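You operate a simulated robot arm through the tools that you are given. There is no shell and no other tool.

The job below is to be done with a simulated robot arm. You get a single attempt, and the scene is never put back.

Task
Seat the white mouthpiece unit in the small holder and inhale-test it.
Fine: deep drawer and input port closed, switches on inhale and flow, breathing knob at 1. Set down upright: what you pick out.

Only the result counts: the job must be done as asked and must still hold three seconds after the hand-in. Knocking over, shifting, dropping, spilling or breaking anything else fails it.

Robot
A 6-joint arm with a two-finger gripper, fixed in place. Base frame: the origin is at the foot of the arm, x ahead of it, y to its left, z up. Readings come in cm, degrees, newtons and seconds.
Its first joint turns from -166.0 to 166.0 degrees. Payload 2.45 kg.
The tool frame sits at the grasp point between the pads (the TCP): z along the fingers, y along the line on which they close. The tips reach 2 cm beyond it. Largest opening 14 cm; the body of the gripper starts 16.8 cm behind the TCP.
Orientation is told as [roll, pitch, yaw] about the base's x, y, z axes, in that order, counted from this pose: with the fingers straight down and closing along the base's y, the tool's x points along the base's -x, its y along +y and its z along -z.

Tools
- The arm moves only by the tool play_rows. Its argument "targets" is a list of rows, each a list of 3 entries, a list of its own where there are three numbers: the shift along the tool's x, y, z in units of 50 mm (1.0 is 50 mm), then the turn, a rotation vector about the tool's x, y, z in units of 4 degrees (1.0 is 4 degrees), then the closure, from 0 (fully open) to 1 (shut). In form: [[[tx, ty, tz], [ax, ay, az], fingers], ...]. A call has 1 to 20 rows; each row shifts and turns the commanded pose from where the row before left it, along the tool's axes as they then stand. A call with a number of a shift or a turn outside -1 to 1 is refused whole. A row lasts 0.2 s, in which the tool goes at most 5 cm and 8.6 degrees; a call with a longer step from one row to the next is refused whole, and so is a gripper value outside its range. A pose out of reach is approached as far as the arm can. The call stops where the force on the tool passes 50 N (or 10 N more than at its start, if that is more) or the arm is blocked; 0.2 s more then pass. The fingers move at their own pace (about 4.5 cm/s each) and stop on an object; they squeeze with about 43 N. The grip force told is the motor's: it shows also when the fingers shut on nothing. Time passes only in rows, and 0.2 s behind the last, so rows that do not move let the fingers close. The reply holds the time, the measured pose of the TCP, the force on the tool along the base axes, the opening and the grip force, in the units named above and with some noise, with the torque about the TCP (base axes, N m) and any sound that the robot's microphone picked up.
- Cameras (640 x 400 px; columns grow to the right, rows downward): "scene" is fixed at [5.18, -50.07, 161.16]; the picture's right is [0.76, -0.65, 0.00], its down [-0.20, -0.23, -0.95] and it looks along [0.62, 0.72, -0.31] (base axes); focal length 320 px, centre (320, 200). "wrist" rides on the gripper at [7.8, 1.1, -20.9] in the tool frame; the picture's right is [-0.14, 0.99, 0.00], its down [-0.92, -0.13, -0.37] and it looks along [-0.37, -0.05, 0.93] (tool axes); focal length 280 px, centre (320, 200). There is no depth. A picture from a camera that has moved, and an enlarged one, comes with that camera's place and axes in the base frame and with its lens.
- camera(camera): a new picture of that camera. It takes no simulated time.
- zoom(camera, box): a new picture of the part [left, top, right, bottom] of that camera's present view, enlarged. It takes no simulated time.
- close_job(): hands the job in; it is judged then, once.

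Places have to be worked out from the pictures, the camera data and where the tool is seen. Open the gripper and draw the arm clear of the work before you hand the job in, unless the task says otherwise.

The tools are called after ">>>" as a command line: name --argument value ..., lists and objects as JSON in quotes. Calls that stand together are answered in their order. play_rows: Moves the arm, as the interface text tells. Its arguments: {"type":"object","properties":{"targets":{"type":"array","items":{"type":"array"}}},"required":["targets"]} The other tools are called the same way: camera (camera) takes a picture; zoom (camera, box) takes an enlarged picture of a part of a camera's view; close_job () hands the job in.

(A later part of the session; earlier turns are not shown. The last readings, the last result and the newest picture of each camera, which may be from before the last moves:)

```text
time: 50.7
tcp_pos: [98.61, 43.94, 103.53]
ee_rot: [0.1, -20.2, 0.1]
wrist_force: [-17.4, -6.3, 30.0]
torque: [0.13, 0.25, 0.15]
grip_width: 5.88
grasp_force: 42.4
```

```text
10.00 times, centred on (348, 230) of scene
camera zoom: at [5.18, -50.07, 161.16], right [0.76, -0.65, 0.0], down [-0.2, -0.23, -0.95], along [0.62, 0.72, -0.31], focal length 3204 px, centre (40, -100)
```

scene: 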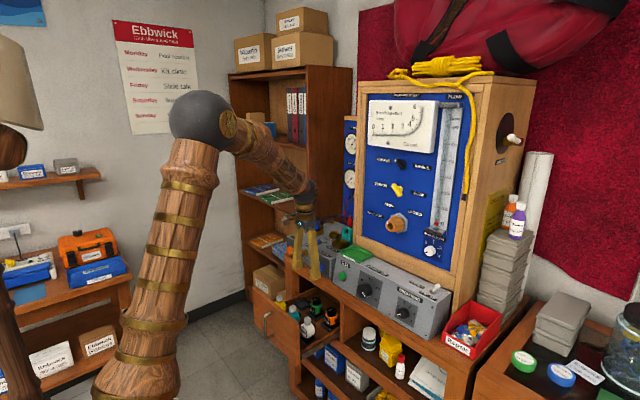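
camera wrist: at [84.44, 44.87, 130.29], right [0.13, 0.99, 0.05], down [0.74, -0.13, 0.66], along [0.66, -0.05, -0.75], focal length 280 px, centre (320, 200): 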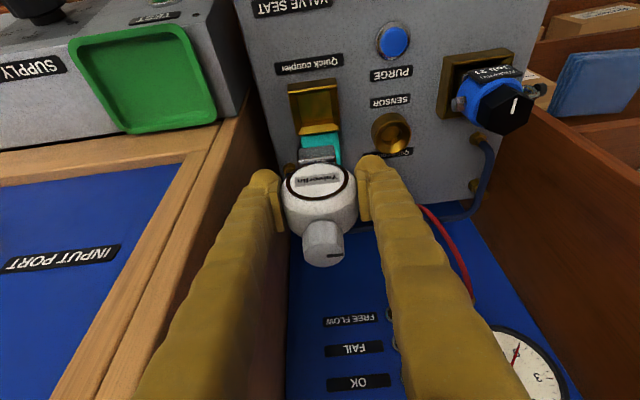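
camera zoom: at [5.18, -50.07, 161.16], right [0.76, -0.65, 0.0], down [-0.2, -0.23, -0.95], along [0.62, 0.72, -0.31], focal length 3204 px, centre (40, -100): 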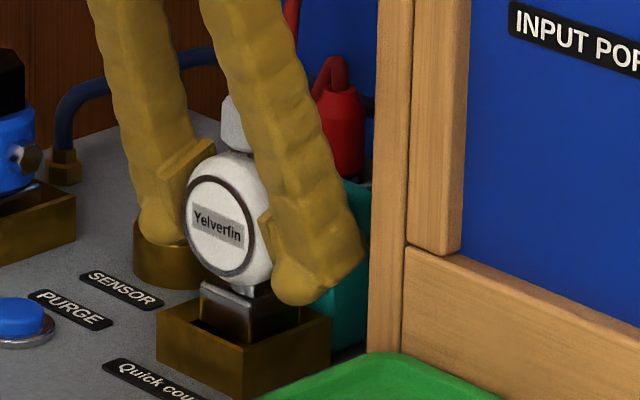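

There's contact at z≈103.5 (30 N up, 17 N toward -x). I'll zoom in close to see what's touching.

>>> zoom --camera "scene" --box '[336, 225, 364, 247]'

>>> zoom --camera "wrist" --box '[256, 70, 384, 190]'

```text
16.00 times, centred on (350, 236) of scene
camera zoom: at [5.18, -50.07, 161.16], right [0.76, -0.65, 0.0], down [-0.2, -0.23, -0.95], along [0.62, 0.72, -0.31], focal length 5126 px, centre (-160, -376)
```

zoom: 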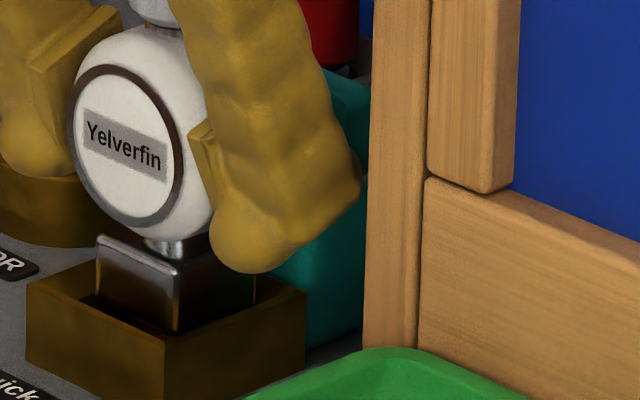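

```text
3.33 times, centred on (320, 130) of wrist
camera zoom: at [83.97, 45.01, 120.4], right [0.13, 0.99, 0.05], down [0.74, -0.13, 0.66], along [0.66, -0.05, -0.75], focal length 935 px, centre (320, 433)
```

zoom: 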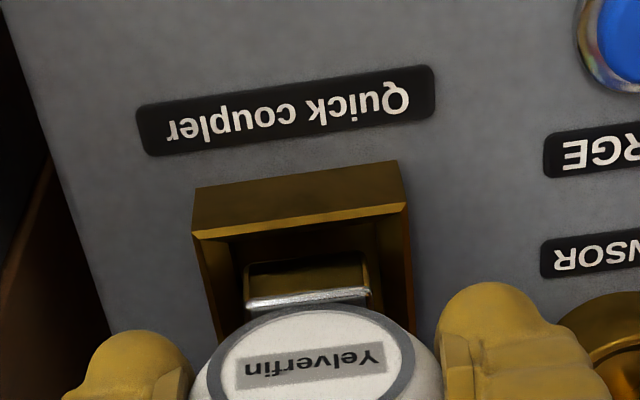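

The block's base seems just inside the rim while the rear mouthpiece likely touches the coupler's back plate. I'll lift 1 cm, shift x by -0.25, and lower again in finer steps.

>>> play_rows --targets '[[[-0.068, 0, -0.188], [0, 0, 0], 0.8], [[0.047, 0, -0.017], [0, 0, 0], 0.8], [[0, 0, 0], [0, 0, 0], 0.8]]'

>>> play_rows --targets '[[[0.0342, 0, 0.094], [0, 0, 0], 0.8], [[0.0342, 0, 0.094], [0, 0, 0], 0.8], [[0, 0, 0], [0, 0, 0], 0.8]]'

```text
time: 51.5
tcp_pos: [98.27, 43.99, 104.15]
ee_rot: [0.0, -20.1, 0.3]
wrist_force: [-0.3, -0.1, -2.4]
torque: [0.03, 0.0, 0.03]
grip_width: 5.84
grasp_force: 42.9
```

```text
time: 52.3
tcp_pos: [98.3, 43.95, 103.33]
ee_rot: [-0.1, -20.1, 0.2]
wrist_force: [0.0, -0.3, -2.5]
torque: [0.01, 0.03, 0.01]
grip_width: 5.83
grasp_force: 43.0
```

No contact now at z≈103.3, so the shift helped. I'll continue lowering in small steps.

>>> play_rows --targets '[[[0.0342, 0, 0.094], [0, 0, 0], 0.8], [[0, 0, 0], [0, 0, 0], 0.8]]'

>>> play_rows --targets '[[[0.0342, 0, 0.094], [0, 0, 0], 0.8], [[0, 0, 0], [0, 0, 0], 0.8]]'

>>> zoom --camera "scene" --box '[336, 225, 364, 247]'

>>> zoom --camera "wrist" --box '[256, 70, 384, 190]'

```text
time: 52.9
tcp_pos: [98.39, 44.09, 102.82]
ee_rot: [0.0, -20.1, 0.2]
wrist_force: [0.4, 0.0, -2.7]
torque: [-0.01, 0.02, 0.0]
grip_width: 5.85
grasp_force: 43.3
```

```text
time: 53.5
tcp_pos: [98.34, 44.12, 102.27]
ee_rot: [0.0, -20.0, 0.2]
wrist_force: [-0.8, 0.4, 2.8]
torque: [0.1, 0.04, 0.02]
grip_width: 5.86
grasp_force: 43.1
```

```text
16.00 times, centred on (350, 236) of scene
camera zoom: at [5.18, -50.07, 161.16], right [0.76, -0.65, 0.0], down [-0.2, -0.23, -0.95], along [0.62, 0.72, -0.31], focal length 5126 px, centre (-160, -376)
```

zoom: 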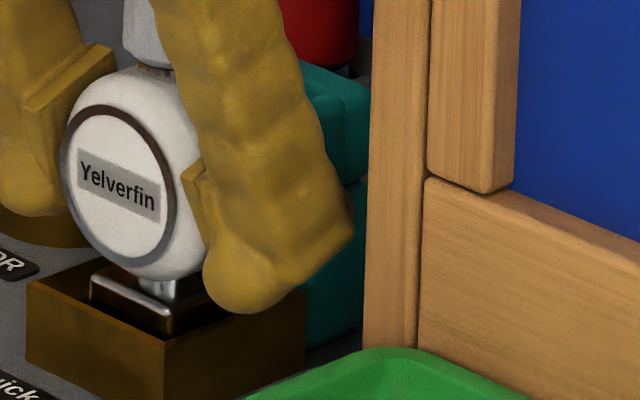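

```text
3.33 times, centred on (320, 130) of wrist
camera zoom: at [83.85, 45.09, 119.25], right [0.13, 0.99, 0.05], down [0.74, -0.13, 0.66], along [0.66, -0.05, -0.75], focal length 935 px, centre (320, 433)
```

zoom: 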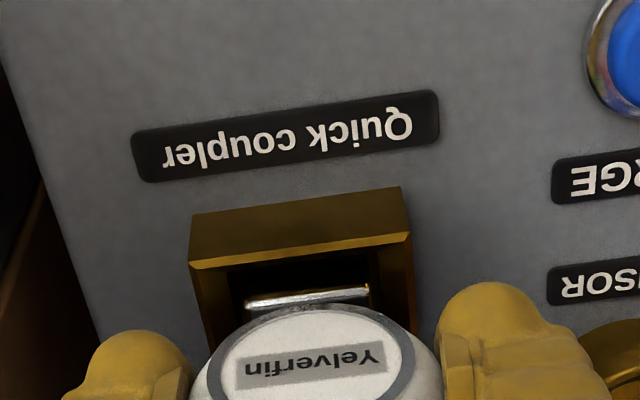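

The block is now inside the holder and light contact has begun (z force rose ~5 N). I'll lower 0.2 cm more to confirm it's bottomed out.

>>> play_rows --targets '[[[0.0137, 0, 0.0376], [0, 0, 0], 0.8], [[0, 0, 0], [0, 0, 0], 0.8]]'

```text
time: 54.1
tcp_pos: [98.36, 43.9, 102.28]
ee_rot: [0.1, -20.1, 0.2]
wrist_force: [3.7, 2.3, 21.0]
torque: [0.19, 0.16, -0.03]
grip_width: 5.86
grasp_force: 42.7
```

It has bottomed (21 N with no further travel). I'll relieve the pressure, then open the fingers.

>>> play_rows --targets '[[[-0.0137, 0, -0.0376], [0, 0, 0], 0.8], [[0, 0, 0], [0, 0, 0], 0.4], [[0, 0, 0], [0, 0, 0], 0.4], [[0, 0, 0], [0, 0, 0], 0.4], [[0, 0, 0], [0, 0, 0], 0.4]]'

>>> zoom --camera "scene" --box '[324, 210, 372, 250]'

>>> camera --camera "wrist"

```text
time: 55.3
tcp_pos: [98.31, 44.07, 102.28]
ee_rot: [0.0, -20.1, 0.2]
wrist_force: [0.1, -0.2, -0.2]
torque: [0.0, -0.03, 0.0]
grip_width: 8.4
grasp_force: 0.0
```

```text
10.00 times, centred on (348, 230) of scene
camera zoom: at [5.18, -50.07, 161.16], right [0.76, -0.65, 0.0], down [-0.2, -0.23, -0.95], along [0.62, 0.72, -0.31], focal length 3204 px, centre (40, -100)
```

zoom: 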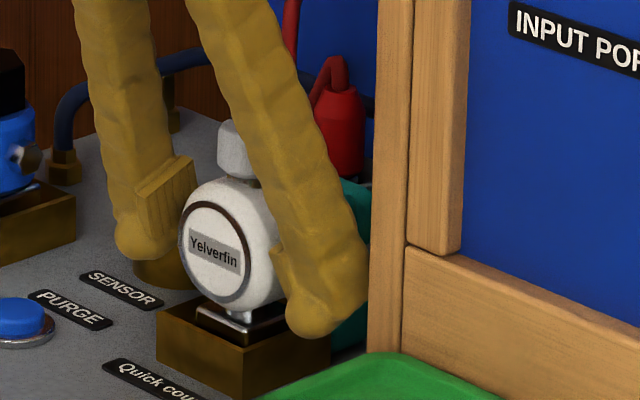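

```text
taken
camera wrist: at [83.8, 45.09, 119.21], right [0.13, 0.99, 0.05], down [0.74, -0.13, 0.66], along [0.66, -0.05, -0.75], focal length 280 px, centre (320, 200)
```

wrist: 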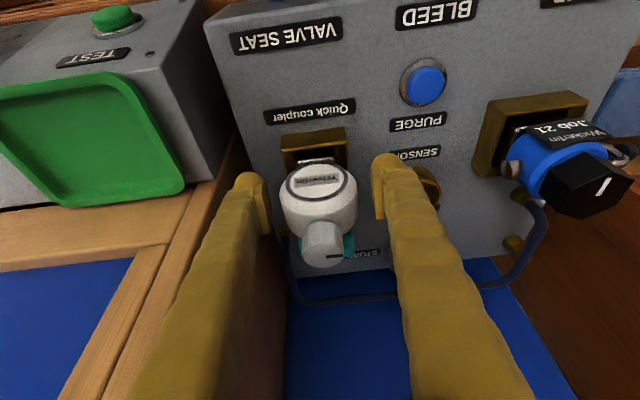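

The unit stands upright in the holder. I'll retract straight up 15 cm and inspect.

>>> play_rows --targets '[[[-0.137, 0, -0.376], [0, 0, 0], 0.4], [[-0.274, 0, -0.752], [0, 0, 0], 0.4], [[-0.342, 0, -0.939], [0, 0, 0], 0.4], [[-0.342, 0, -0.939], [0, 0, 0], 0.4]]'

>>> zoom --camera "wrist" --box '[240, 50, 400, 150]'

>>> zoom --camera "scene" --box '[324, 210, 372, 250]'

>>> camera --camera "wrist"

```text
time: 56.3
tcp_pos: [98.56, 43.98, 118.31]
ee_rot: [0.0, -20.0, 0.2]
wrist_force: [0.1, 0.0, -0.3]
torque: [-0.01, 0.0, 0.01]
grip_width: 8.38
grasp_force: 0.1
```

```text
4.00 times, centred on (320, 100) of wrist
camera zoom: at [84.02, 44.99, 135.11], right [0.13, 0.99, 0.05], down [0.74, -0.13, 0.66], along [0.66, -0.05, -0.75], focal length 1122 px, centre (320, 600)
```

zoom: 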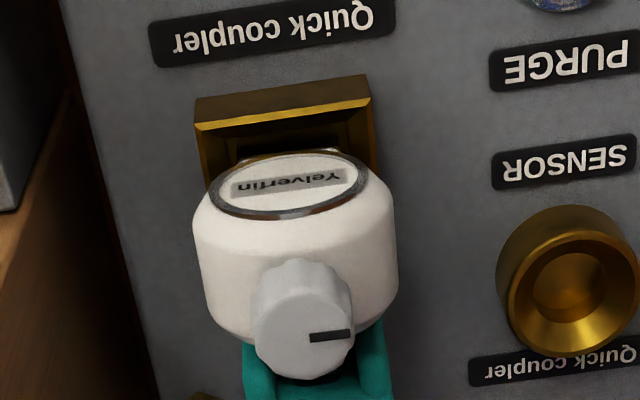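

```text
10.00 times, centred on (348, 230) of scene
camera zoom: at [5.18, -50.07, 161.16], right [0.76, -0.65, 0.0], down [-0.2, -0.23, -0.95], along [0.62, 0.72, -0.31], focal length 3204 px, centre (40, -100)
```

zoom: 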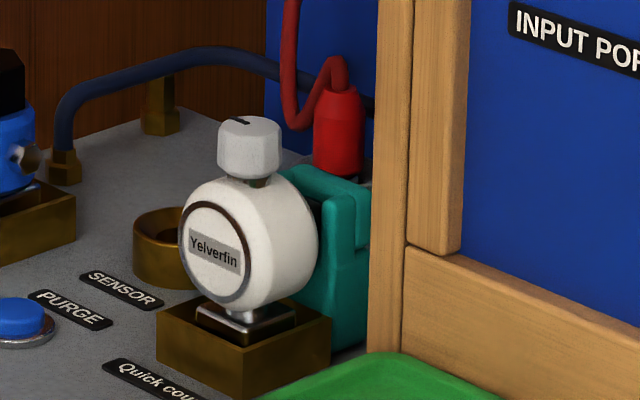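

```text
taken
camera wrist: at [84.02, 44.99, 135.11], right [0.13, 0.99, 0.05], down [0.74, -0.13, 0.66], along [0.66, -0.05, -0.75], focal length 280 px, centre (320, 200)
```

wrist: 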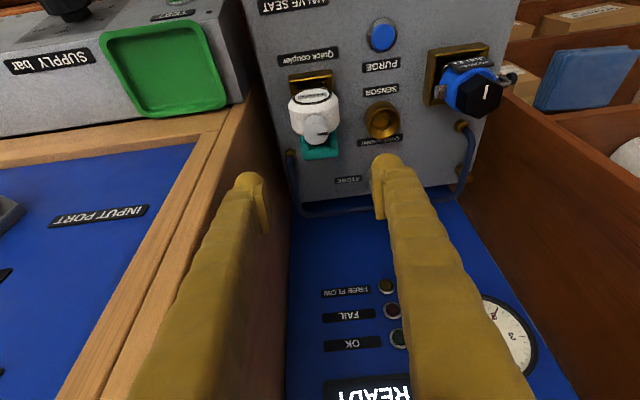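

The unit is well seated with its mouthpiece in the coupler. Next I'll go back to the drawer handle: retract toward -x, tilt to -44°, to re-grip the handle.

>>> play_rows --targets '[[[0.93, 0.06, -0.338], [0, 0, 0], 0.5], [[0.93, 0.06, -0.338], [0, 0, 0], 0.5], [[0.93, 0.06, -0.338], [0, 0, 0], 0.5], [[0.93, 0.06, -0.338], [0, 0, 0], 0.5], [[0.93, 0.06, -0.338], [0, 0, 0], 0.5], [[0.93, 0.06, -0.338], [0, 0, 0], 0.5], [[0.93, 0.06, -0.338], [0, 0, 0], 0.5], [[0.93, 0.06, -0.338], [0, 0, 0], 0.5], [[0.93, 0.06, -0.338], [0, 0, 0], 0.5], [[0.93, 0.06, -0.338], [0, 0, 0], 0.5], [[0.93, 0.06, -0.338], [0, 0, 0], 0.5], [[0, 0, 0], [0, -1, 0], 0.5], [[0, 0, 0], [0, -1, 0], 0.5], [[0, 0, 0], [0, -1, 0], 0.5], [[0, 0, 0], [0, -1, 0], 0.5], [[0, 0, 0], [0, -1, 0], 0.5], [[0, 0, 0], [0, -1, 0], 0.5]]'

>>> zoom --camera "scene" --box '[256, 190, 416, 320]'

```text
time: 59.9
tcp_pos: [44.99, 47.24, 118.94]
ee_rot: [1.2, -44.4, -1.5]
wrist_force: [-0.5, 0.3, 0.6]
torque: [0.0, 0.02, 0.03]
grip_width: 6.99
grasp_force: 0.0
```

```text
3.08 times, centred on (336, 255) of scene
camera zoom: at [5.18, -50.07, 161.16], right [0.76, -0.65, 0.0], down [-0.2, -0.23, -0.95], along [0.62, 0.72, -0.31], focal length 986 px, centre (271, 31)
```

zoom: 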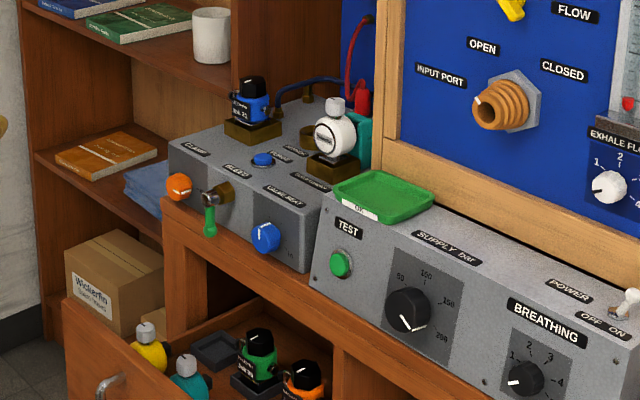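

Orientation lags by about a degree here, so I'll descend in front of the handle and re-check pose.

>>> play_rows --targets '[[[0.69, 0, 0.715], [0, 0, 0], 0.5], [[0.69, 0, 0.715], [0, 0, 0], 0.5], [[0.69, 0, 0.715], [0, 0, 0], 0.5], [[0.69, 0, 0.715], [0, 0, 0], 0.5], [[0.69, 0, 0.715], [0, 0, 0], 0.5], [[0.69, 0, 0.715], [0, 0, 0], 0.5], [[0.69, 0, 0.715], [0, 0, 0], 0.5], [[0.69, 0, 0.715], [0, 0, 0], 0.5], [[0.69, 0, 0.715], [0, 0, 0], 0.5], [[0.345, 0, 0.357], [0, 0, 0], 0.5], [[0, 0, 0], [0, 0, 0], 0.5]]'

>>> camera --camera "wrist"

```text
time: 62.3
tcp_pos: [44.38, 47.89, 71.78]
ee_rot: [-0.8, -43.8, 0.6]
wrist_force: [-0.6, 0.3, -0.2]
torque: [0.0, 0.0, 0.03]
grip_width: 6.99
grasp_force: 0.1
out of reach, approached as far as the arm can: row 10
```

```text
taken
camera wrist: at [24.29, 49.12, 81.38], right [0.1, 0.99, 0.09], down [0.41, -0.12, 0.9], along [0.91, -0.05, -0.42], focal length 280 px, centre (320, 200)
```

wrist: 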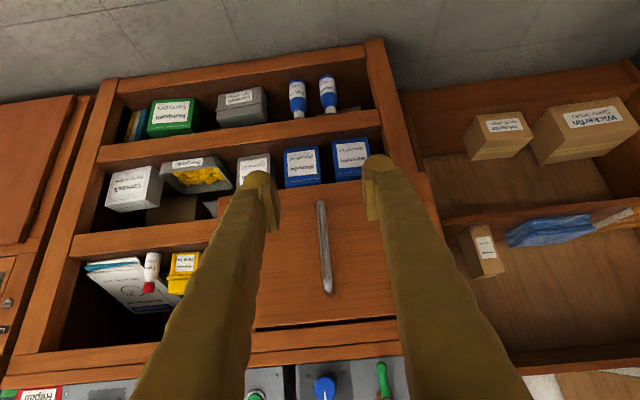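

Handle bar is at y≈47.0 and x≈59. I'll move forward 8 cm and re-read the pose before the final approach.

>>> play_rows --targets '[[[-0.575, -0.1, 0.556], [0, 0, 0], 0.5], [[-0.575, -0.07, 0.556], [0, 0, 0], 0.5], [[0, 0, 0], [0, 0, 0], 0.5]]'

>>> camera --camera "wrist"

```text
time: 63.1
tcp_pos: [52.23, 47.2, 71.91]
ee_rot: [-0.1, -44.1, 0.2]
wrist_force: [0.6, -0.4, 0.2]
torque: [-0.03, 0.0, -0.04]
grip_width: 7.01
grasp_force: 0.1
```

```text
taken
camera wrist: at [32.11, 48.16, 81.44], right [0.1, 0.99, 0.1], down [0.41, -0.13, 0.91], along [0.91, -0.05, -0.41], focal length 280 px, centre (320, 200)
```

wrist: 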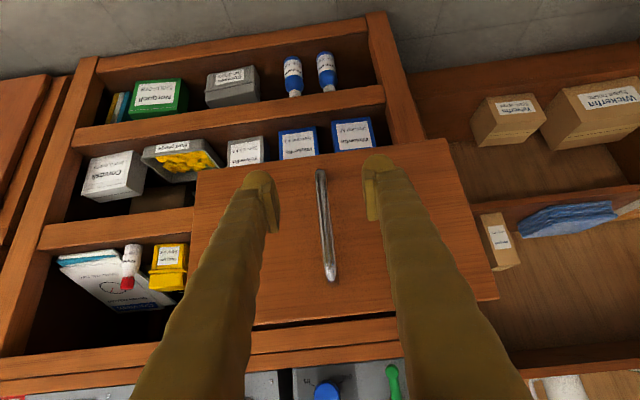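

Aligned; advancing 5.6 cm and closing on the handle.

>>> play_rows --targets '[[[-0.4, 0, 0.387], [0, 0, 0], 0.5], [[-0.4, 0, 0.387], [0, 0, 0], 0.5], [[0, 0, 0], [0, 0, 0], 0.5], [[0, 0, 0], [0, 0, 0], 1], [[0, 0, 0], [0, 0, 0], 1], [[0, 0, 0], [0, 0, 0], 1], [[0, 0, 0], [0, 0, 0], 1], [[0, 0, 0], [0, 0, 0], 1]]'

>>> camera --camera "wrist"

```text
time: 64.9
tcp_pos: [57.96, 46.96, 71.94]
ee_rot: [-0.1, -44.1, 0.2]
wrist_force: [3.0, -42.3, 8.9]
torque: [0.0, -0.18, -0.64]
grip_width: 1.26
grasp_force: 38.2
```

```text
taken
camera wrist: at [37.76, 48.13, 81.53], right [0.1, 0.99, 0.09], down [0.41, -0.13, 0.91], along [0.91, -0.05, -0.41], focal length 280 px, centre (320, 200)
```

wrist: 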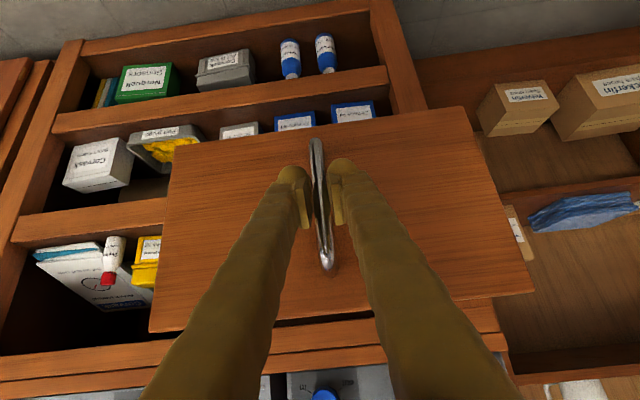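

Gripped, with a sideways load from a ~3 mm offset; I'll correct y and then push the drawer in smoothly.

>>> play_rows --targets '[[[0, -0.05, 0], [0, 0, 0], 1], [[-0.072, 0, 0.0695], [0, 0, 0], 1], [[-0.216, 0, 0.2085], [0, 0, 0], 1], [[-0.288, 0, 0.278], [0, 0, 0], 1], [[-0.288, 0, 0.278], [0, 0, 0], 1], [[-0.288, 0, 0.278], [0, 0, 0], 1], [[-0.288, 0, 0.278], [0, 0, 0], 1], [[-0.288, 0, 0.278], [0, 0, 0], 1], [[-0.288, 0, 0.278], [0, 0, 0], 1], [[-0.288, 0, 0.278], [0, 0, 0], 1]]'

```text
time: 66.8
tcp_pos: [70.81, 47.1, 71.96]
ee_rot: [0.0, -44.0, 0.3]
wrist_force: [-1.3, 18.0, -9.3]
torque: [-0.01, 0.11, 0.29]
grip_width: 1.26
grasp_force: 39.0
stopped in row 9: the force on the tool passed its limit at 56 N (the readings are from after the stop); the commanded pose is now the measured one
```

The push stopped at x≈70.8 due to a force peak; readings afterwards are low. I'll look for any obstruction before continuing.

>>> camera --camera "wrist"

>>> zoom --camera "scene" --box '[240, 230, 370, 330]'

```text
taken
camera wrist: at [50.76, 47.95, 81.59], right [0.09, 0.99, 0.1], down [0.41, -0.13, 0.9], along [0.91, -0.04, -0.42], focal length 280 px, centre (320, 200)
```

wrist: 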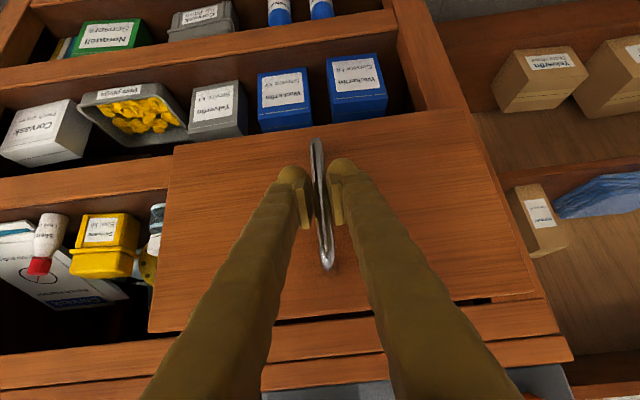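

```text
4.00 times, centred on (305, 280) of scene
camera zoom: at [5.18, -50.07, 161.16], right [0.76, -0.65, 0.0], down [-0.2, -0.23, -0.95], along [0.62, 0.72, -0.31], focal length 1281 px, centre (380, -120)
```

zoom: 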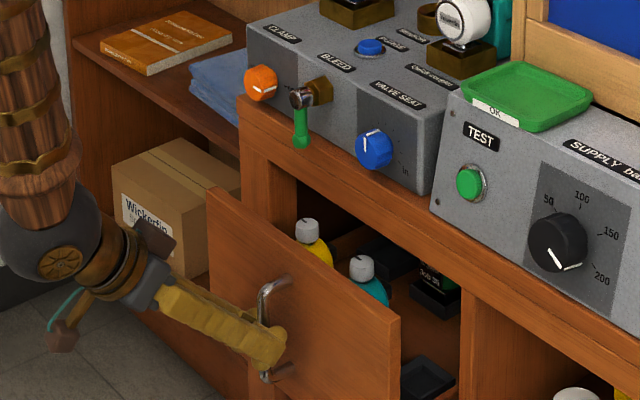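

No obstruction is visible; it was probably a misalignment load. I'll continue pushing more slowly.

>>> play_rows --targets '[[[0, -0.02, 0], [0, 0, 0], 1], [[-0.144, 0, 0.139], [0, 0, 0], 1], [[-0.144, 0, 0.139], [0, 0, 0], 1], [[-0.144, 0, 0.139], [0, 0, 0], 1], [[-0.144, 0, 0.139], [0, 0, 0], 1], [[-0.144, 0, 0.139], [0, 0, 0], 1]]'

```text
time: 67.8
tcp_pos: [73.4, 47.01, 71.99]
ee_rot: [0.0, -44.0, 0.4]
wrist_force: [2.5, 19.1, -8.8]
torque: [0.0, -0.06, 0.27]
grip_width: 1.27
grasp_force: 39.5
stopped in row 4: the force on the tool passed its limit at 52 N (the readings are from after the stop); the commanded pose is now the measured one
```

Residual load is +19 N in y on the tool, so I should ease toward +y. Correcting that and continuing to push.

>>> play_rows --targets '[[[0, 0.018, 0], [0, 0, 0], 1], [[-0.144, 0, 0.139], [0, 0, 0], 1], [[-0.144, 0, 0.139], [0, 0, 0], 1], [[-0.144, 0, 0.139], [0, 0, 0], 1]]'

```text
time: 68.8
tcp_pos: [76.26, 47.03, 72.05]
ee_rot: [0.1, -44.1, 0.3]
wrist_force: [-1.7, 24.6, -0.7]
torque: [-0.01, 0.01, 0.35]
grip_width: 1.26
grasp_force: 38.9
```

Good progress (x≈76.3; closed is x≈80.2). I'll ease y a bit more and push the remaining ~4 cm, slowly at the end.

>>> play_rows --targets '[[[0, 0.025, 0], [0, 0, 0], 1], [[-0.144, 0, 0.139], [0, 0, 0], 1], [[-0.144, 0, 0.139], [0, 0, 0], 1], [[-0.144, 0, 0.139], [0, 0, 0], 1], [[-0.08, 0, 0.077], [0, 0, 0], 1], [[-0.05, 0, 0.048], [0, 0, 0], 1], [[0, 0, 0], [0, 0, 0], 1]]'

>>> camera --camera "wrist"

>>> zoom --camera "scene" --box '[240, 230, 370, 330]'

```text
time: 70.3
tcp_pos: [80.29, 47.02, 72.04]
ee_rot: [0.0, -44.0, 0.2]
wrist_force: [-1.7, -12.0, 5.0]
torque: [-0.03, -0.09, -0.17]
grip_width: 1.27
grasp_force: 40.0
```

```text
taken
camera wrist: at [60.11, 48.03, 81.57], right [0.1, 0.99, 0.1], down [0.41, -0.13, 0.9], along [0.91, -0.05, -0.41], focal length 280 px, centre (320, 200)
```

wrist: 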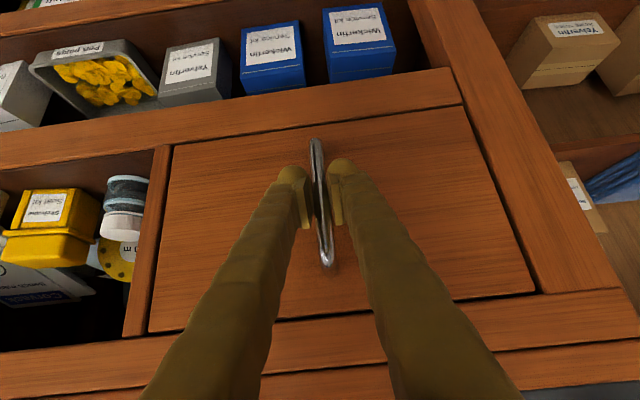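

```text
4.00 times, centred on (305, 280) of scene
camera zoom: at [5.18, -50.07, 161.16], right [0.76, -0.65, 0.0], down [-0.2, -0.23, -0.95], along [0.62, 0.72, -0.31], focal length 1281 px, centre (380, -120)
```

zoom: 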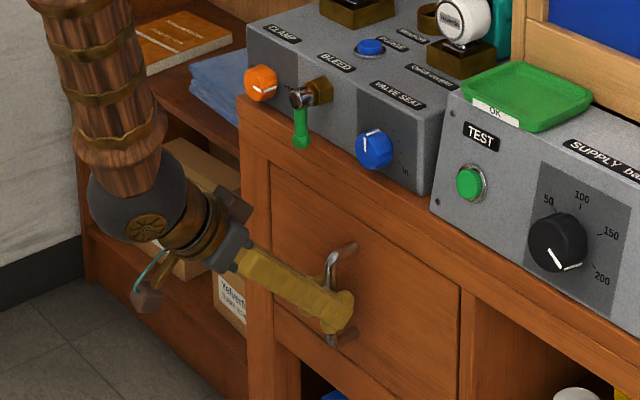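

The drawer looks flush. I'll nudge 0.3 cm further to confirm it is against its stop.

>>> play_rows --targets '[[[-0.043, -0.01, 0.0417], [0, 0, 0], 1], [[0, 0, 0], [0, 0, 0], 1]]'

```text
time: 71.0
tcp_pos: [80.33, 46.97, 71.89]
ee_rot: [0.0, -44.0, 0.2]
wrist_force: [-43.6, -20.3, 9.0]
torque: [-0.05, -0.06, -0.33]
grip_width: 1.28
grasp_force: 38.8
```

The drawer is against its stop (44 N). I'll open the gripper, back off, rise, and move in front of the main panel with a level camera view.

>>> play_rows --targets '[[[0, 0, 0], [0, 0, 0], 0.5], [[0, 0, 0], [0, 0, 0], 0.5], [[0, 0, 0], [0, 0, 0], 0.5], [[0, 0, 0], [0, 0, 0], 0.5], [[0.36, 0, -0.35], [0, 0, 0], 0.5], [[0.719, 0, -0.69], [0, 0, 0], 0.5], [[0.719, 0, -0.69], [0, 0, 0], 0.5], [[0.5, 0, -0.48], [0, 0, 0], 0.5]]'

>>> play_rows --targets '[[[-0.69, 0, -0.715], [0, 0, 0], 0.5], [[-0.69, 0, -0.715], [0, 0, 0], 0.5], [[-0.69, 0, -0.715], [0, 0, 0], 0.5], [[-0.69, 0, -0.715], [0, 0, 0], 0.5], [[-0.69, 0, -0.715], [0, 0, 0], 0.5], [[-0.69, 0, -0.715], [0, 0, 0], 0.5], [[-0.69, 0, -0.715], [0, 0, 0], 0.5], [[-0.69, 0, -0.715], [0, 0, 0], 0.5], [[-0.69, 0, -0.715], [0, 0, 0], 0.5], [[0, -1, 0], [0, 0, 0], 0.5], [[0, -1, 0], [0, 0, 0], 0.5], [[0, -1, 0], [0, 0, 0], 0.5], [[0, -1, 0], [0, 0, 0], 0.5], [[0, -1, 0], [0, 0, 0], 0.5], [[0, -1, 0], [0, 0, 0], 0.5], [[0, -1, 0], [0, 0, 0], 0.5]]'

>>> play_rows --targets '[[[0, 0, 0], [0, -1, 0], 0.5], [[0, 0, 0], [0, -1, 0], 0.5], [[0, 0, 0], [0, -1, 0], 0.5], [[0, 0, 0], [0, -1, 0], 0.5], [[0, 0, 0], [0, -1, 0], 0.5], [[0, 0, 0], [0, -1, 0], 0.5], [[0, 0, 0], [0, 0, 0], 0.5]]'

>>> camera --camera "wrist"

>>> zoom --camera "scene" --box '[240, 190, 400, 320]'

```text
time: 72.8
tcp_pos: [64.94, 46.96, 72.06]
ee_rot: [0.0, -44.1, 0.4]
wrist_force: [0.4, -0.4, 0.3]
torque: [0.0, -0.04, -0.02]
grip_width: 7.0
grasp_force: 0.1
```

```text
time: 76.2
tcp_pos: [64.65, 11.85, 116.66]
ee_rot: [-0.1, -44.0, 0.2]
wrist_force: [0.8, -0.6, -0.6]
torque: [0.01, -0.03, -0.03]
grip_width: 6.97
grasp_force: 0.1
```

```text
time: 77.8
tcp_pos: [64.64, 11.41, 116.69]
ee_rot: [-1.1, -64.7, 0.6]
wrist_force: [0.5, 0.4, -0.1]
torque: [0.03, 0.0, -0.01]
grip_width: 7.03
grasp_force: 0.1
out of reach, approached as far as the arm can: row 4
```

```text
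taken
camera wrist: at [42.5, 12.67, 118.37], right [0.06, 0.99, 0.12], down [0.06, -0.12, 0.99], along [1.0, -0.06, -0.06], focal length 280 px, centre (320, 200)
```

wrist: 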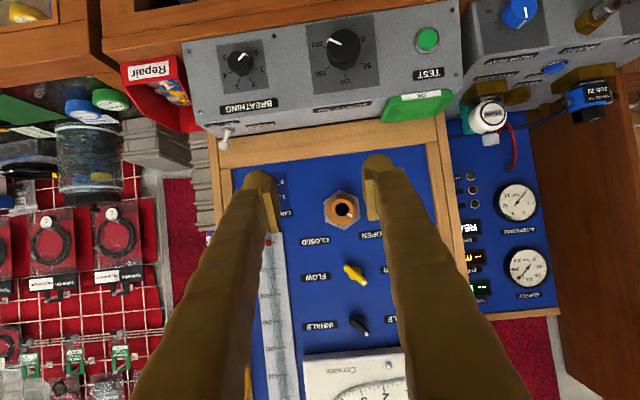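

```text
3.08 times, centred on (320, 255) of scene
camera zoom: at [5.18, -50.07, 161.16], right [0.76, -0.65, 0.0], down [-0.2, -0.23, -0.95], along [0.62, 0.72, -0.31], focal length 986 px, centre (320, 31)
```

zoom: 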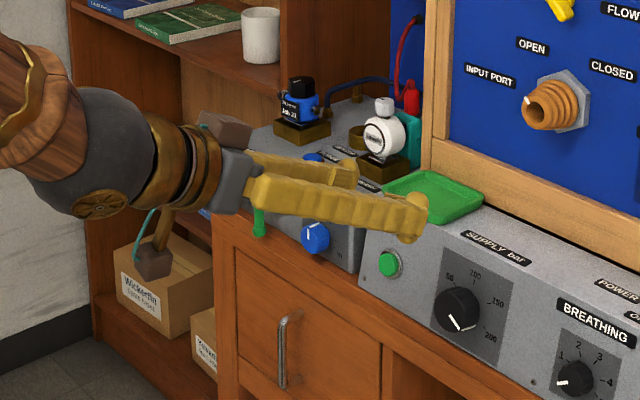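

The drawer is closed and the unit still stands upright. Now I'll zoom on the panel controls and the front box knobs from this near-level view.

>>> zoom --camera "wrist" --box '[272, 170, 416, 260]'

>>> zoom --camera "wrist" --box '[272, 250, 416, 340]'

>>> zoom --camera "wrist" --box '[190, 20, 350, 120]'

>>> zoom --camera "wrist" --box '[440, 160, 560, 310]'

>>> zoom --camera "scene" --box '[350, 140, 450, 270]'

>>> zoom --camera "wrist" --box '[340, 10, 480, 130]'

```text
4.44 times, centred on (344, 215) of wrist
camera zoom: at [42.5, 12.67, 118.37], right [0.06, 0.99, 0.12], down [0.06, -0.12, 0.99], along [1.0, -0.06, -0.06], focal length 1246 px, centre (213, 133)
```

zoom: 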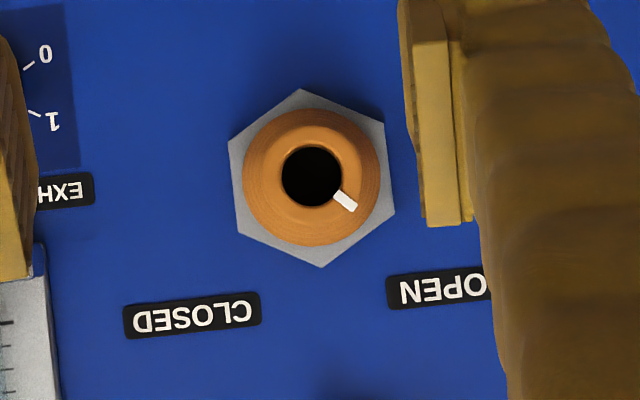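

```text
4.44 times, centred on (344, 295) of wrist
camera zoom: at [42.5, 12.67, 118.37], right [0.06, 0.99, 0.12], down [0.06, -0.12, 0.99], along [1.0, -0.06, -0.06], focal length 1246 px, centre (213, -222)
```

zoom: 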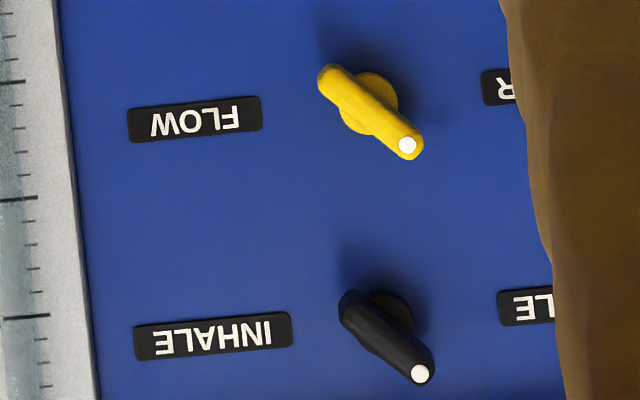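

```text
4.00 times, centred on (270, 70) of wrist
camera zoom: at [42.5, 12.67, 118.37], right [0.06, 0.99, 0.12], down [0.06, -0.12, 0.99], along [1.0, -0.06, -0.06], focal length 1122 px, centre (520, 720)
```

zoom: 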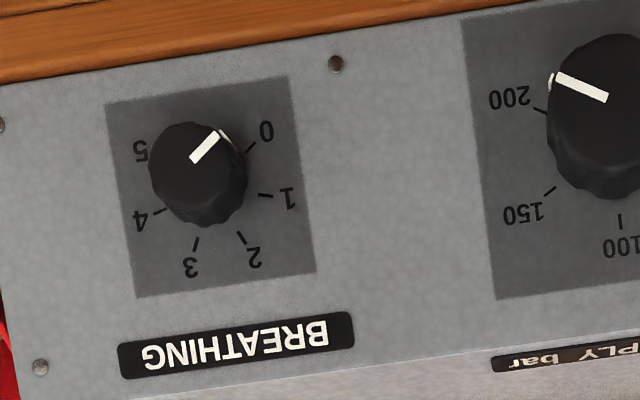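

```text
2.67 times, centred on (500, 235) of wrist
camera zoom: at [42.5, 12.67, 118.37], right [0.06, 0.99, 0.12], down [0.06, -0.12, 0.99], along [1.0, -0.06, -0.06], focal length 748 px, centre (-160, 107)
```

zoom: 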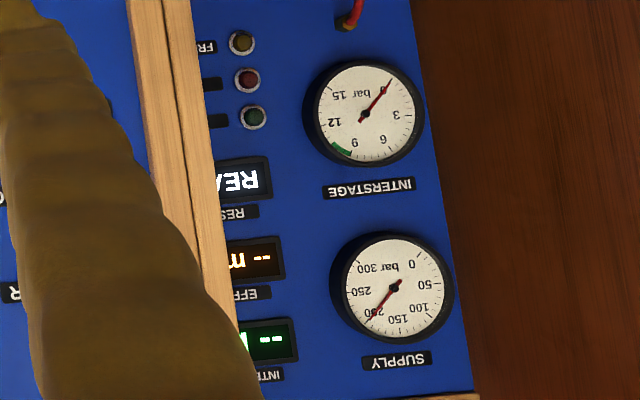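

```text
3.08 times, centred on (400, 205) of scene
camera zoom: at [5.18, -50.07, 161.16], right [0.76, -0.65, 0.0], down [-0.2, -0.23, -0.95], along [0.62, 0.72, -0.31], focal length 986 px, centre (74, 185)
```

zoom: 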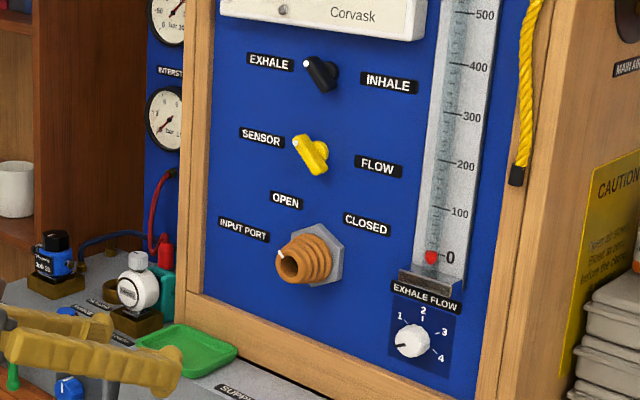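

```text
3.33 times, centred on (410, 70) of wrist
camera zoom: at [42.5, 12.67, 118.37], right [0.06, 0.99, 0.12], down [0.06, -0.12, 0.99], along [1.0, -0.06, -0.06], focal length 935 px, centre (20, 633)
```

zoom: 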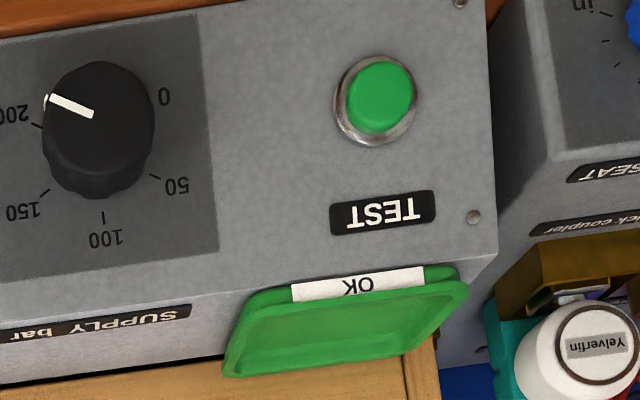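

I now understand the controls: both bar switches and the port mark point to upper-left and need ~90° clockwise turns; the breathing knob needs ~45° clockwise. I'll move forward/up toward the switches and level the tool, checking the pose.

>>> play_rows --targets '[[[-0.4, 0, 0.9], [0, 0, 0], 0.5], [[-0.4, 0, 0.9], [0, 0, 0], 0.5], [[-0.85, 0, -0.4], [0, 0, 0], 0.5], [[-0.85, 0, -0.4], [0, 0, 0], 0.5], [[0, 0, 0], [0, 0, 0], 0.5], [[0, 0, 0], [0, 0, 0], 0.5]]'

```text
time: 79.2
tcp_pos: [74.7, 11.49, 125.97]
ee_rot: [-1.0, -64.7, 0.6]
wrist_force: [0.4, -0.1, 0.6]
torque: [0.0, 0.0, -0.03]
grip_width: 7.03
grasp_force: 0.0
```

Orientation is slightly off (about half a degree). I'll correct it while pitching to horizontal (-90°), then move to in front of the yellow switch at about (88, 14.2, 130).

>>> play_rows --targets '[[[0, 0, 0], [-0.115, -1, 0], 0.5], [[0, 0, 0], [0, -1, 0], 0.5], [[0, 0, 0], [0, -1, 0], 0.5], [[0, 0, 0], [0, -1, 0], 0.5], [[0, 0, 0], [0, -1, 0], 0.5], [[0, 0, 0], [0, -1, 0], 0.5], [[0, 0, 0], [0, -0.325, 0], 0.5], [[-0.4, 0.27, 0.8], [0, 0, 0], 0.5], [[-0.4, 0.27, 0.8], [0, 0, 0], 0.5], [[0, 0, 1], [0, 0, 0], 0.5], [[0, 0, 0], [0, 0, 0], 0.5]]'

>>> camera --camera "wrist"

```text
time: 81.5
tcp_pos: [87.5, 14.1, 129.64]
ee_rot: [-116.9, -89.7, 116.9]
wrist_force: [-0.2, -0.9, 0.0]
torque: [0.02, 0.0, -0.02]
grip_width: 6.98
grasp_force: 0.1
```

```text
taken
camera wrist: at [66.55, 15.22, 121.74], right [0.0, 0.99, 0.13], down [-0.37, -0.12, 0.92], along [0.93, -0.05, 0.37], focal length 280 px, centre (320, 200)
```

wrist: 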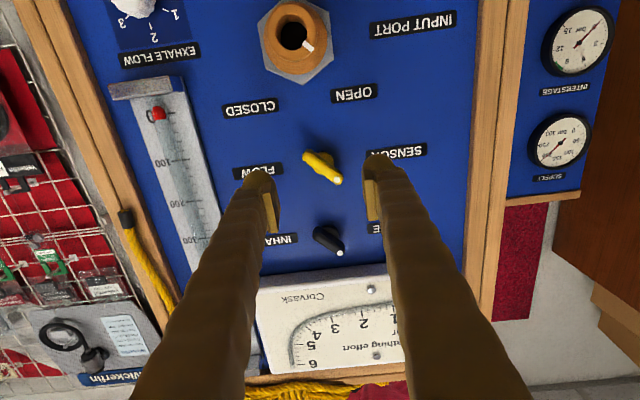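

The tool is level. I'll zoom to locate the two switches and port knob precisely.

>>> zoom --camera "wrist" --box '[256, 130, 384, 210]'

>>> zoom --camera "wrist" --box '[270, 200, 398, 280]'

>>> zoom --camera "wrist" --box '[230, 0, 358, 80]'

>>> zoom --camera "scene" --box '[372, 145, 436, 205]'

```text
5.00 times, centred on (320, 170) of wrist
camera zoom: at [66.55, 15.22, 121.74], right [0.0, 0.99, 0.13], down [-0.37, -0.12, 0.92], along [0.93, -0.05, 0.37], focal length 1402 px, centre (320, 350)
```

zoom: 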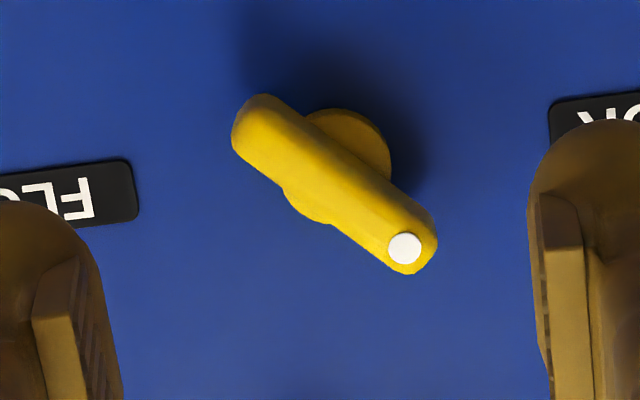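

```text
5.00 times, centred on (334, 240) of wrist
camera zoom: at [66.55, 15.22, 121.74], right [0.0, 0.99, 0.13], down [-0.37, -0.12, 0.92], along [0.93, -0.05, 0.37], focal length 1402 px, centre (250, 0)
```

zoom: 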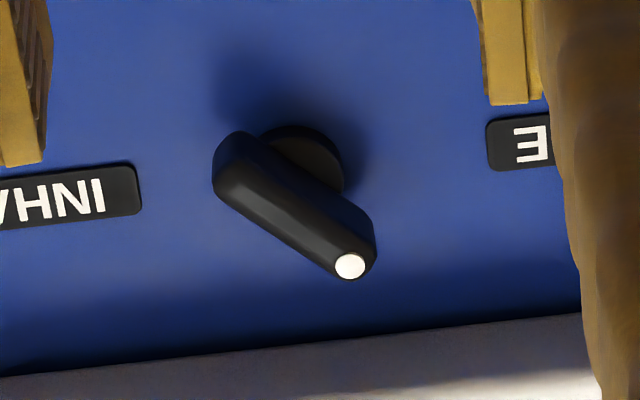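

```text
5.00 times, centred on (294, 40) of wrist
camera zoom: at [66.55, 15.22, 121.74], right [0.0, 0.99, 0.13], down [-0.37, -0.12, 0.92], along [0.93, -0.05, 0.37], focal length 1402 px, centre (450, 1000)
```

zoom: 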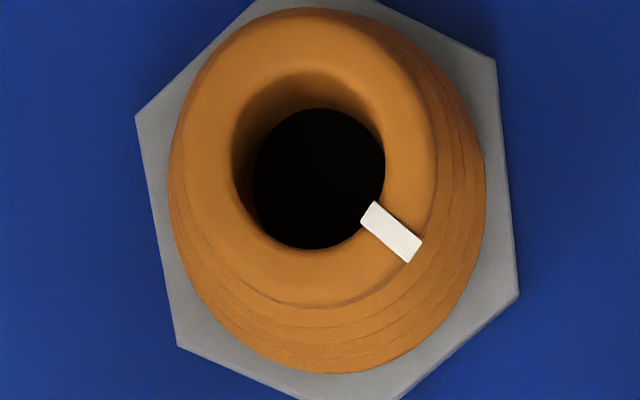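

```text
6.67 times, centred on (404, 175) of scene
camera zoom: at [5.18, -50.07, 161.16], right [0.76, -0.65, 0.0], down [-0.2, -0.23, -0.95], along [0.62, 0.72, -0.31], focal length 2136 px, centre (-240, 367)
```

zoom: 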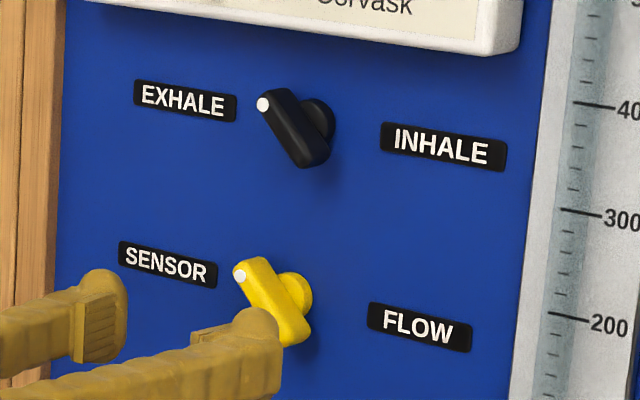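

Yellow switch bar front centre: about (96.7, 14.4, 129.8), bar along the 45° upper-left direction, panel face ≈ x 99.7. I'll roll the tool -45° so the fingers close across the bar, narrowing to ~4 cm.

>>> play_rows --targets '[[[-0.032, 0.066, 0], [0, 0, -1], 0.7], [[0, 0, 0], [0, 0, -1], 0.7], [[0, 0, 0], [0, 0, -1], 0.7], [[0, 0, 0], [0, 0, -1], 0.7], [[0, 0, 0], [0, 0, -1], 0.7], [[0, 0, 0], [0, 0, -1], 0.7], [[0, 0, 0], [0, 0, -1], 0.7], [[0, 0, 0], [0, 0, -1], 0.7], [[0, 0, 0], [0, 0, -1], 0.7], [[0, 0, 0], [0, 0, -1], 0.7], [[0, 0, 0], [0, 0, -1], 0.7], [[0, 0, 0], [0, 0, -0.25], 0.7], [[0, 0, 0], [0, 0, 0], 0.7]]'

>>> camera --camera "wrist"

>>> camera --camera "scene"

```text
time: 84.3
tcp_pos: [87.55, 14.61, 130.09]
ee_rot: [-90.2, -44.7, 90.2]
wrist_force: [-0.3, -0.3, -0.3]
torque: [0.0, 0.03, -0.01]
grip_width: 4.18
grasp_force: 0.1
```

```text
taken
camera wrist: at [66.68, 9.76, 123.62], right [0.0, 0.79, -0.61], down [-0.37, 0.56, 0.74], along [0.93, 0.22, 0.3], focal length 280 px, centre (320, 200)
```

wrist: 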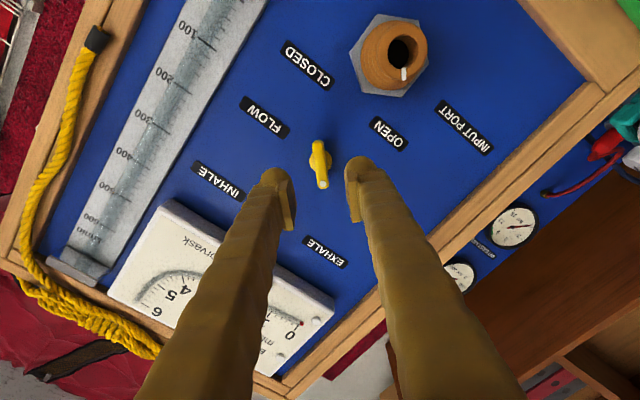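

```text
taken
```

scene: 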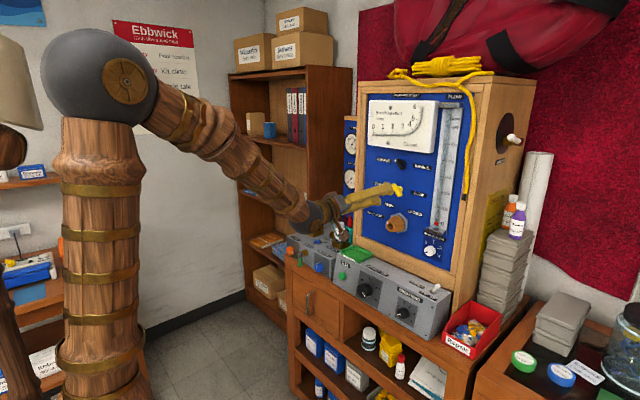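

The bar now lies vertically between the fingers in the view. I'll fine-correct by 0.35 cm along the bar and approach to x≈96.5.

>>> play_rows --targets '[[[0.07, 0, 0.4], [0, 0, 0], 0.7], [[0, 0, 0.6], [0, 0, 0], 0.7], [[0, 0, 0.5], [0, 0, 0], 0.7], [[0, 0, 0.28], [0, 0, 0], 0.7], [[0, 0, 0], [0, 0, 0], 0.7]]'

>>> camera --camera "wrist"

>>> zoom --camera "scene" --box '[360, 140, 440, 210]'

```text
time: 85.5
tcp_pos: [96.49, 14.34, 129.58]
ee_rot: [-90.2, -44.7, 90.2]
wrist_force: [0.4, -0.1, -0.2]
torque: [-0.01, 0.02, 0.0]
grip_width: 4.19
grasp_force: 0.1
```

```text
taken
camera wrist: at [75.58, 9.58, 123.32], right [0.0, 0.79, -0.61], down [-0.37, 0.56, 0.74], along [0.93, 0.22, 0.3], focal length 280 px, centre (320, 200)
```

wrist: 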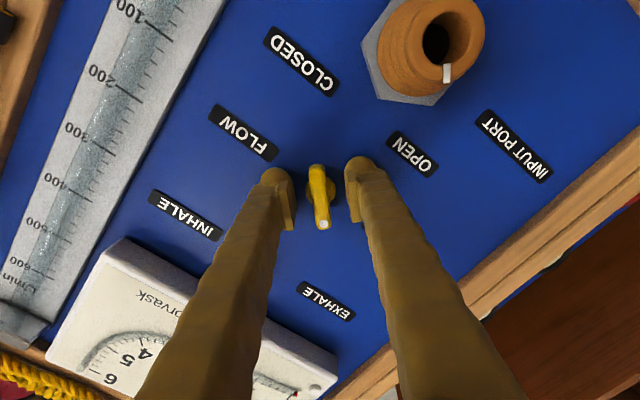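

```text
5.71 times, centred on (400, 175) of scene
camera zoom: at [5.18, -50.07, 161.16], right [0.76, -0.65, 0.0], down [-0.2, -0.23, -0.95], along [0.62, 0.72, -0.31], focal length 1831 px, centre (-137, 343)
```

zoom: 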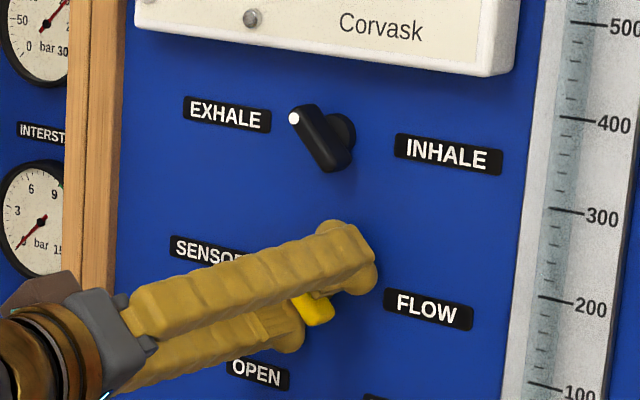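

The bar is between the fingers. I'll close on it.

>>> play_rows --targets '[[[0, 0, 0], [0, 0, 0], 1], [[0, 0, 0], [0, 0, 0], 1], [[0, 0, 0], [0, 0, 0], 1], [[0, 0, 0], [0, 0, 0], 1]]'

>>> zoom --camera "wrist" --box '[256, 140, 384, 240]'

```text
time: 86.5
tcp_pos: [96.57, 14.39, 129.7]
ee_rot: [-90.2, -44.7, 90.1]
wrist_force: [2.7, 0.2, 1.1]
torque: [0.11, -0.01, -0.03]
grip_width: 1.21
grasp_force: 38.5
```

```text
4.00 times, centred on (320, 190) of wrist
camera zoom: at [75.58, 9.59, 123.31], right [0.0, 0.79, -0.61], down [-0.37, 0.56, 0.74], along [0.93, 0.22, 0.3], focal length 1122 px, centre (320, 240)
```

zoom: 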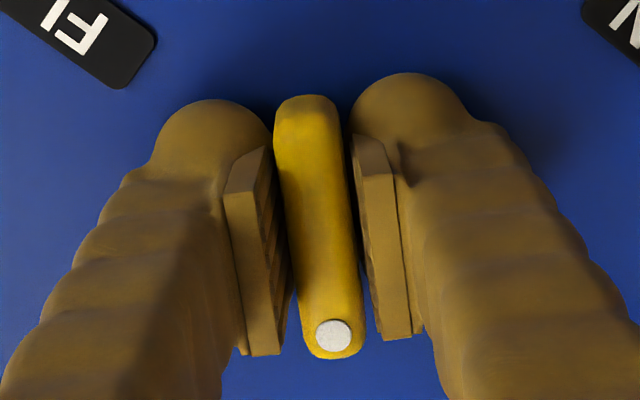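

Well centred grip with small forces. I'll begin turning clockwise (+z tool) by 20° and check.

>>> play_rows --targets '[[[0, 0, 0], [0, 0, 1], 1], [[0, 0, 0], [0, 0, 1], 1], [[0, 0, 0], [0, 0, 1], 1], [[0, 0, 0], [0, 0, 1], 1], [[0, 0, 0], [0, 0, 1], 1]]'

>>> zoom --camera "wrist" --box '[256, 140, 384, 240]'

```text
time: 87.8
tcp_pos: [96.48, 14.43, 129.6]
ee_rot: [-90.3, -64.8, 90.3]
wrist_force: [-9.7, 30.7, -8.8]
torque: [-0.1, 0.13, 0.32]
grip_width: 1.2
grasp_force: 39.3
```

```text
4.00 times, centred on (320, 190) of wrist
camera zoom: at [75.58, 12.02, 122.03], right [0.0, 0.95, -0.3], down [-0.37, 0.28, 0.89], along [0.93, 0.11, 0.35], focal length 1122 px, centre (320, 240)
```

zoom: 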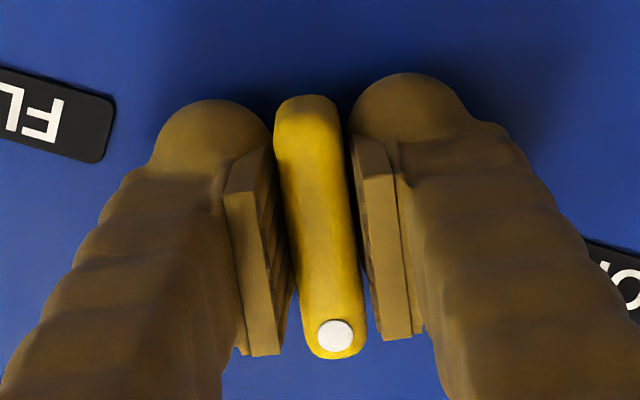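

The switch turns with the tool. There's a 31 N side load, so I'll shift ~1 mm toward +y and keep turning.

>>> play_rows --targets '[[[-0.01, 0.022, 0], [0, 0, 0.5], 1], [[0, 0, 0], [0, 0, 1], 1], [[0, 0, 0], [0, 0, 1], 1], [[0, 0, 0], [0, 0, 1], 1], [[0, 0, 0], [0, 0, 1], 1], [[0, 0, 0], [0, 0, 1], 1]]'

```text
time: 89.2
tcp_pos: [96.47, 14.48, 129.59]
ee_rot: [-91.2, -86.7, 91.3]
wrist_force: [3.4, 40.6, -17.9]
torque: [-0.11, 0.25, 0.38]
grip_width: 1.22
grasp_force: 38.8
```

Side load rose to 41 N; I'll shift another ~2.5 mm to +y and slightly down, then continue.

>>> play_rows --targets '[[[0.016, 0.05, 0], [0, 0, 0], 1], [[0, 0, 0], [0, 0, 0], 1]]'

```text
time: 89.8
tcp_pos: [96.46, 14.53, 129.7]
ee_rot: [-92.7, -86.9, 92.5]
wrist_force: [-7.0, 9.0, -14.9]
torque: [-0.04, 0.13, 0.14]
grip_width: 1.21
grasp_force: 38.7
```

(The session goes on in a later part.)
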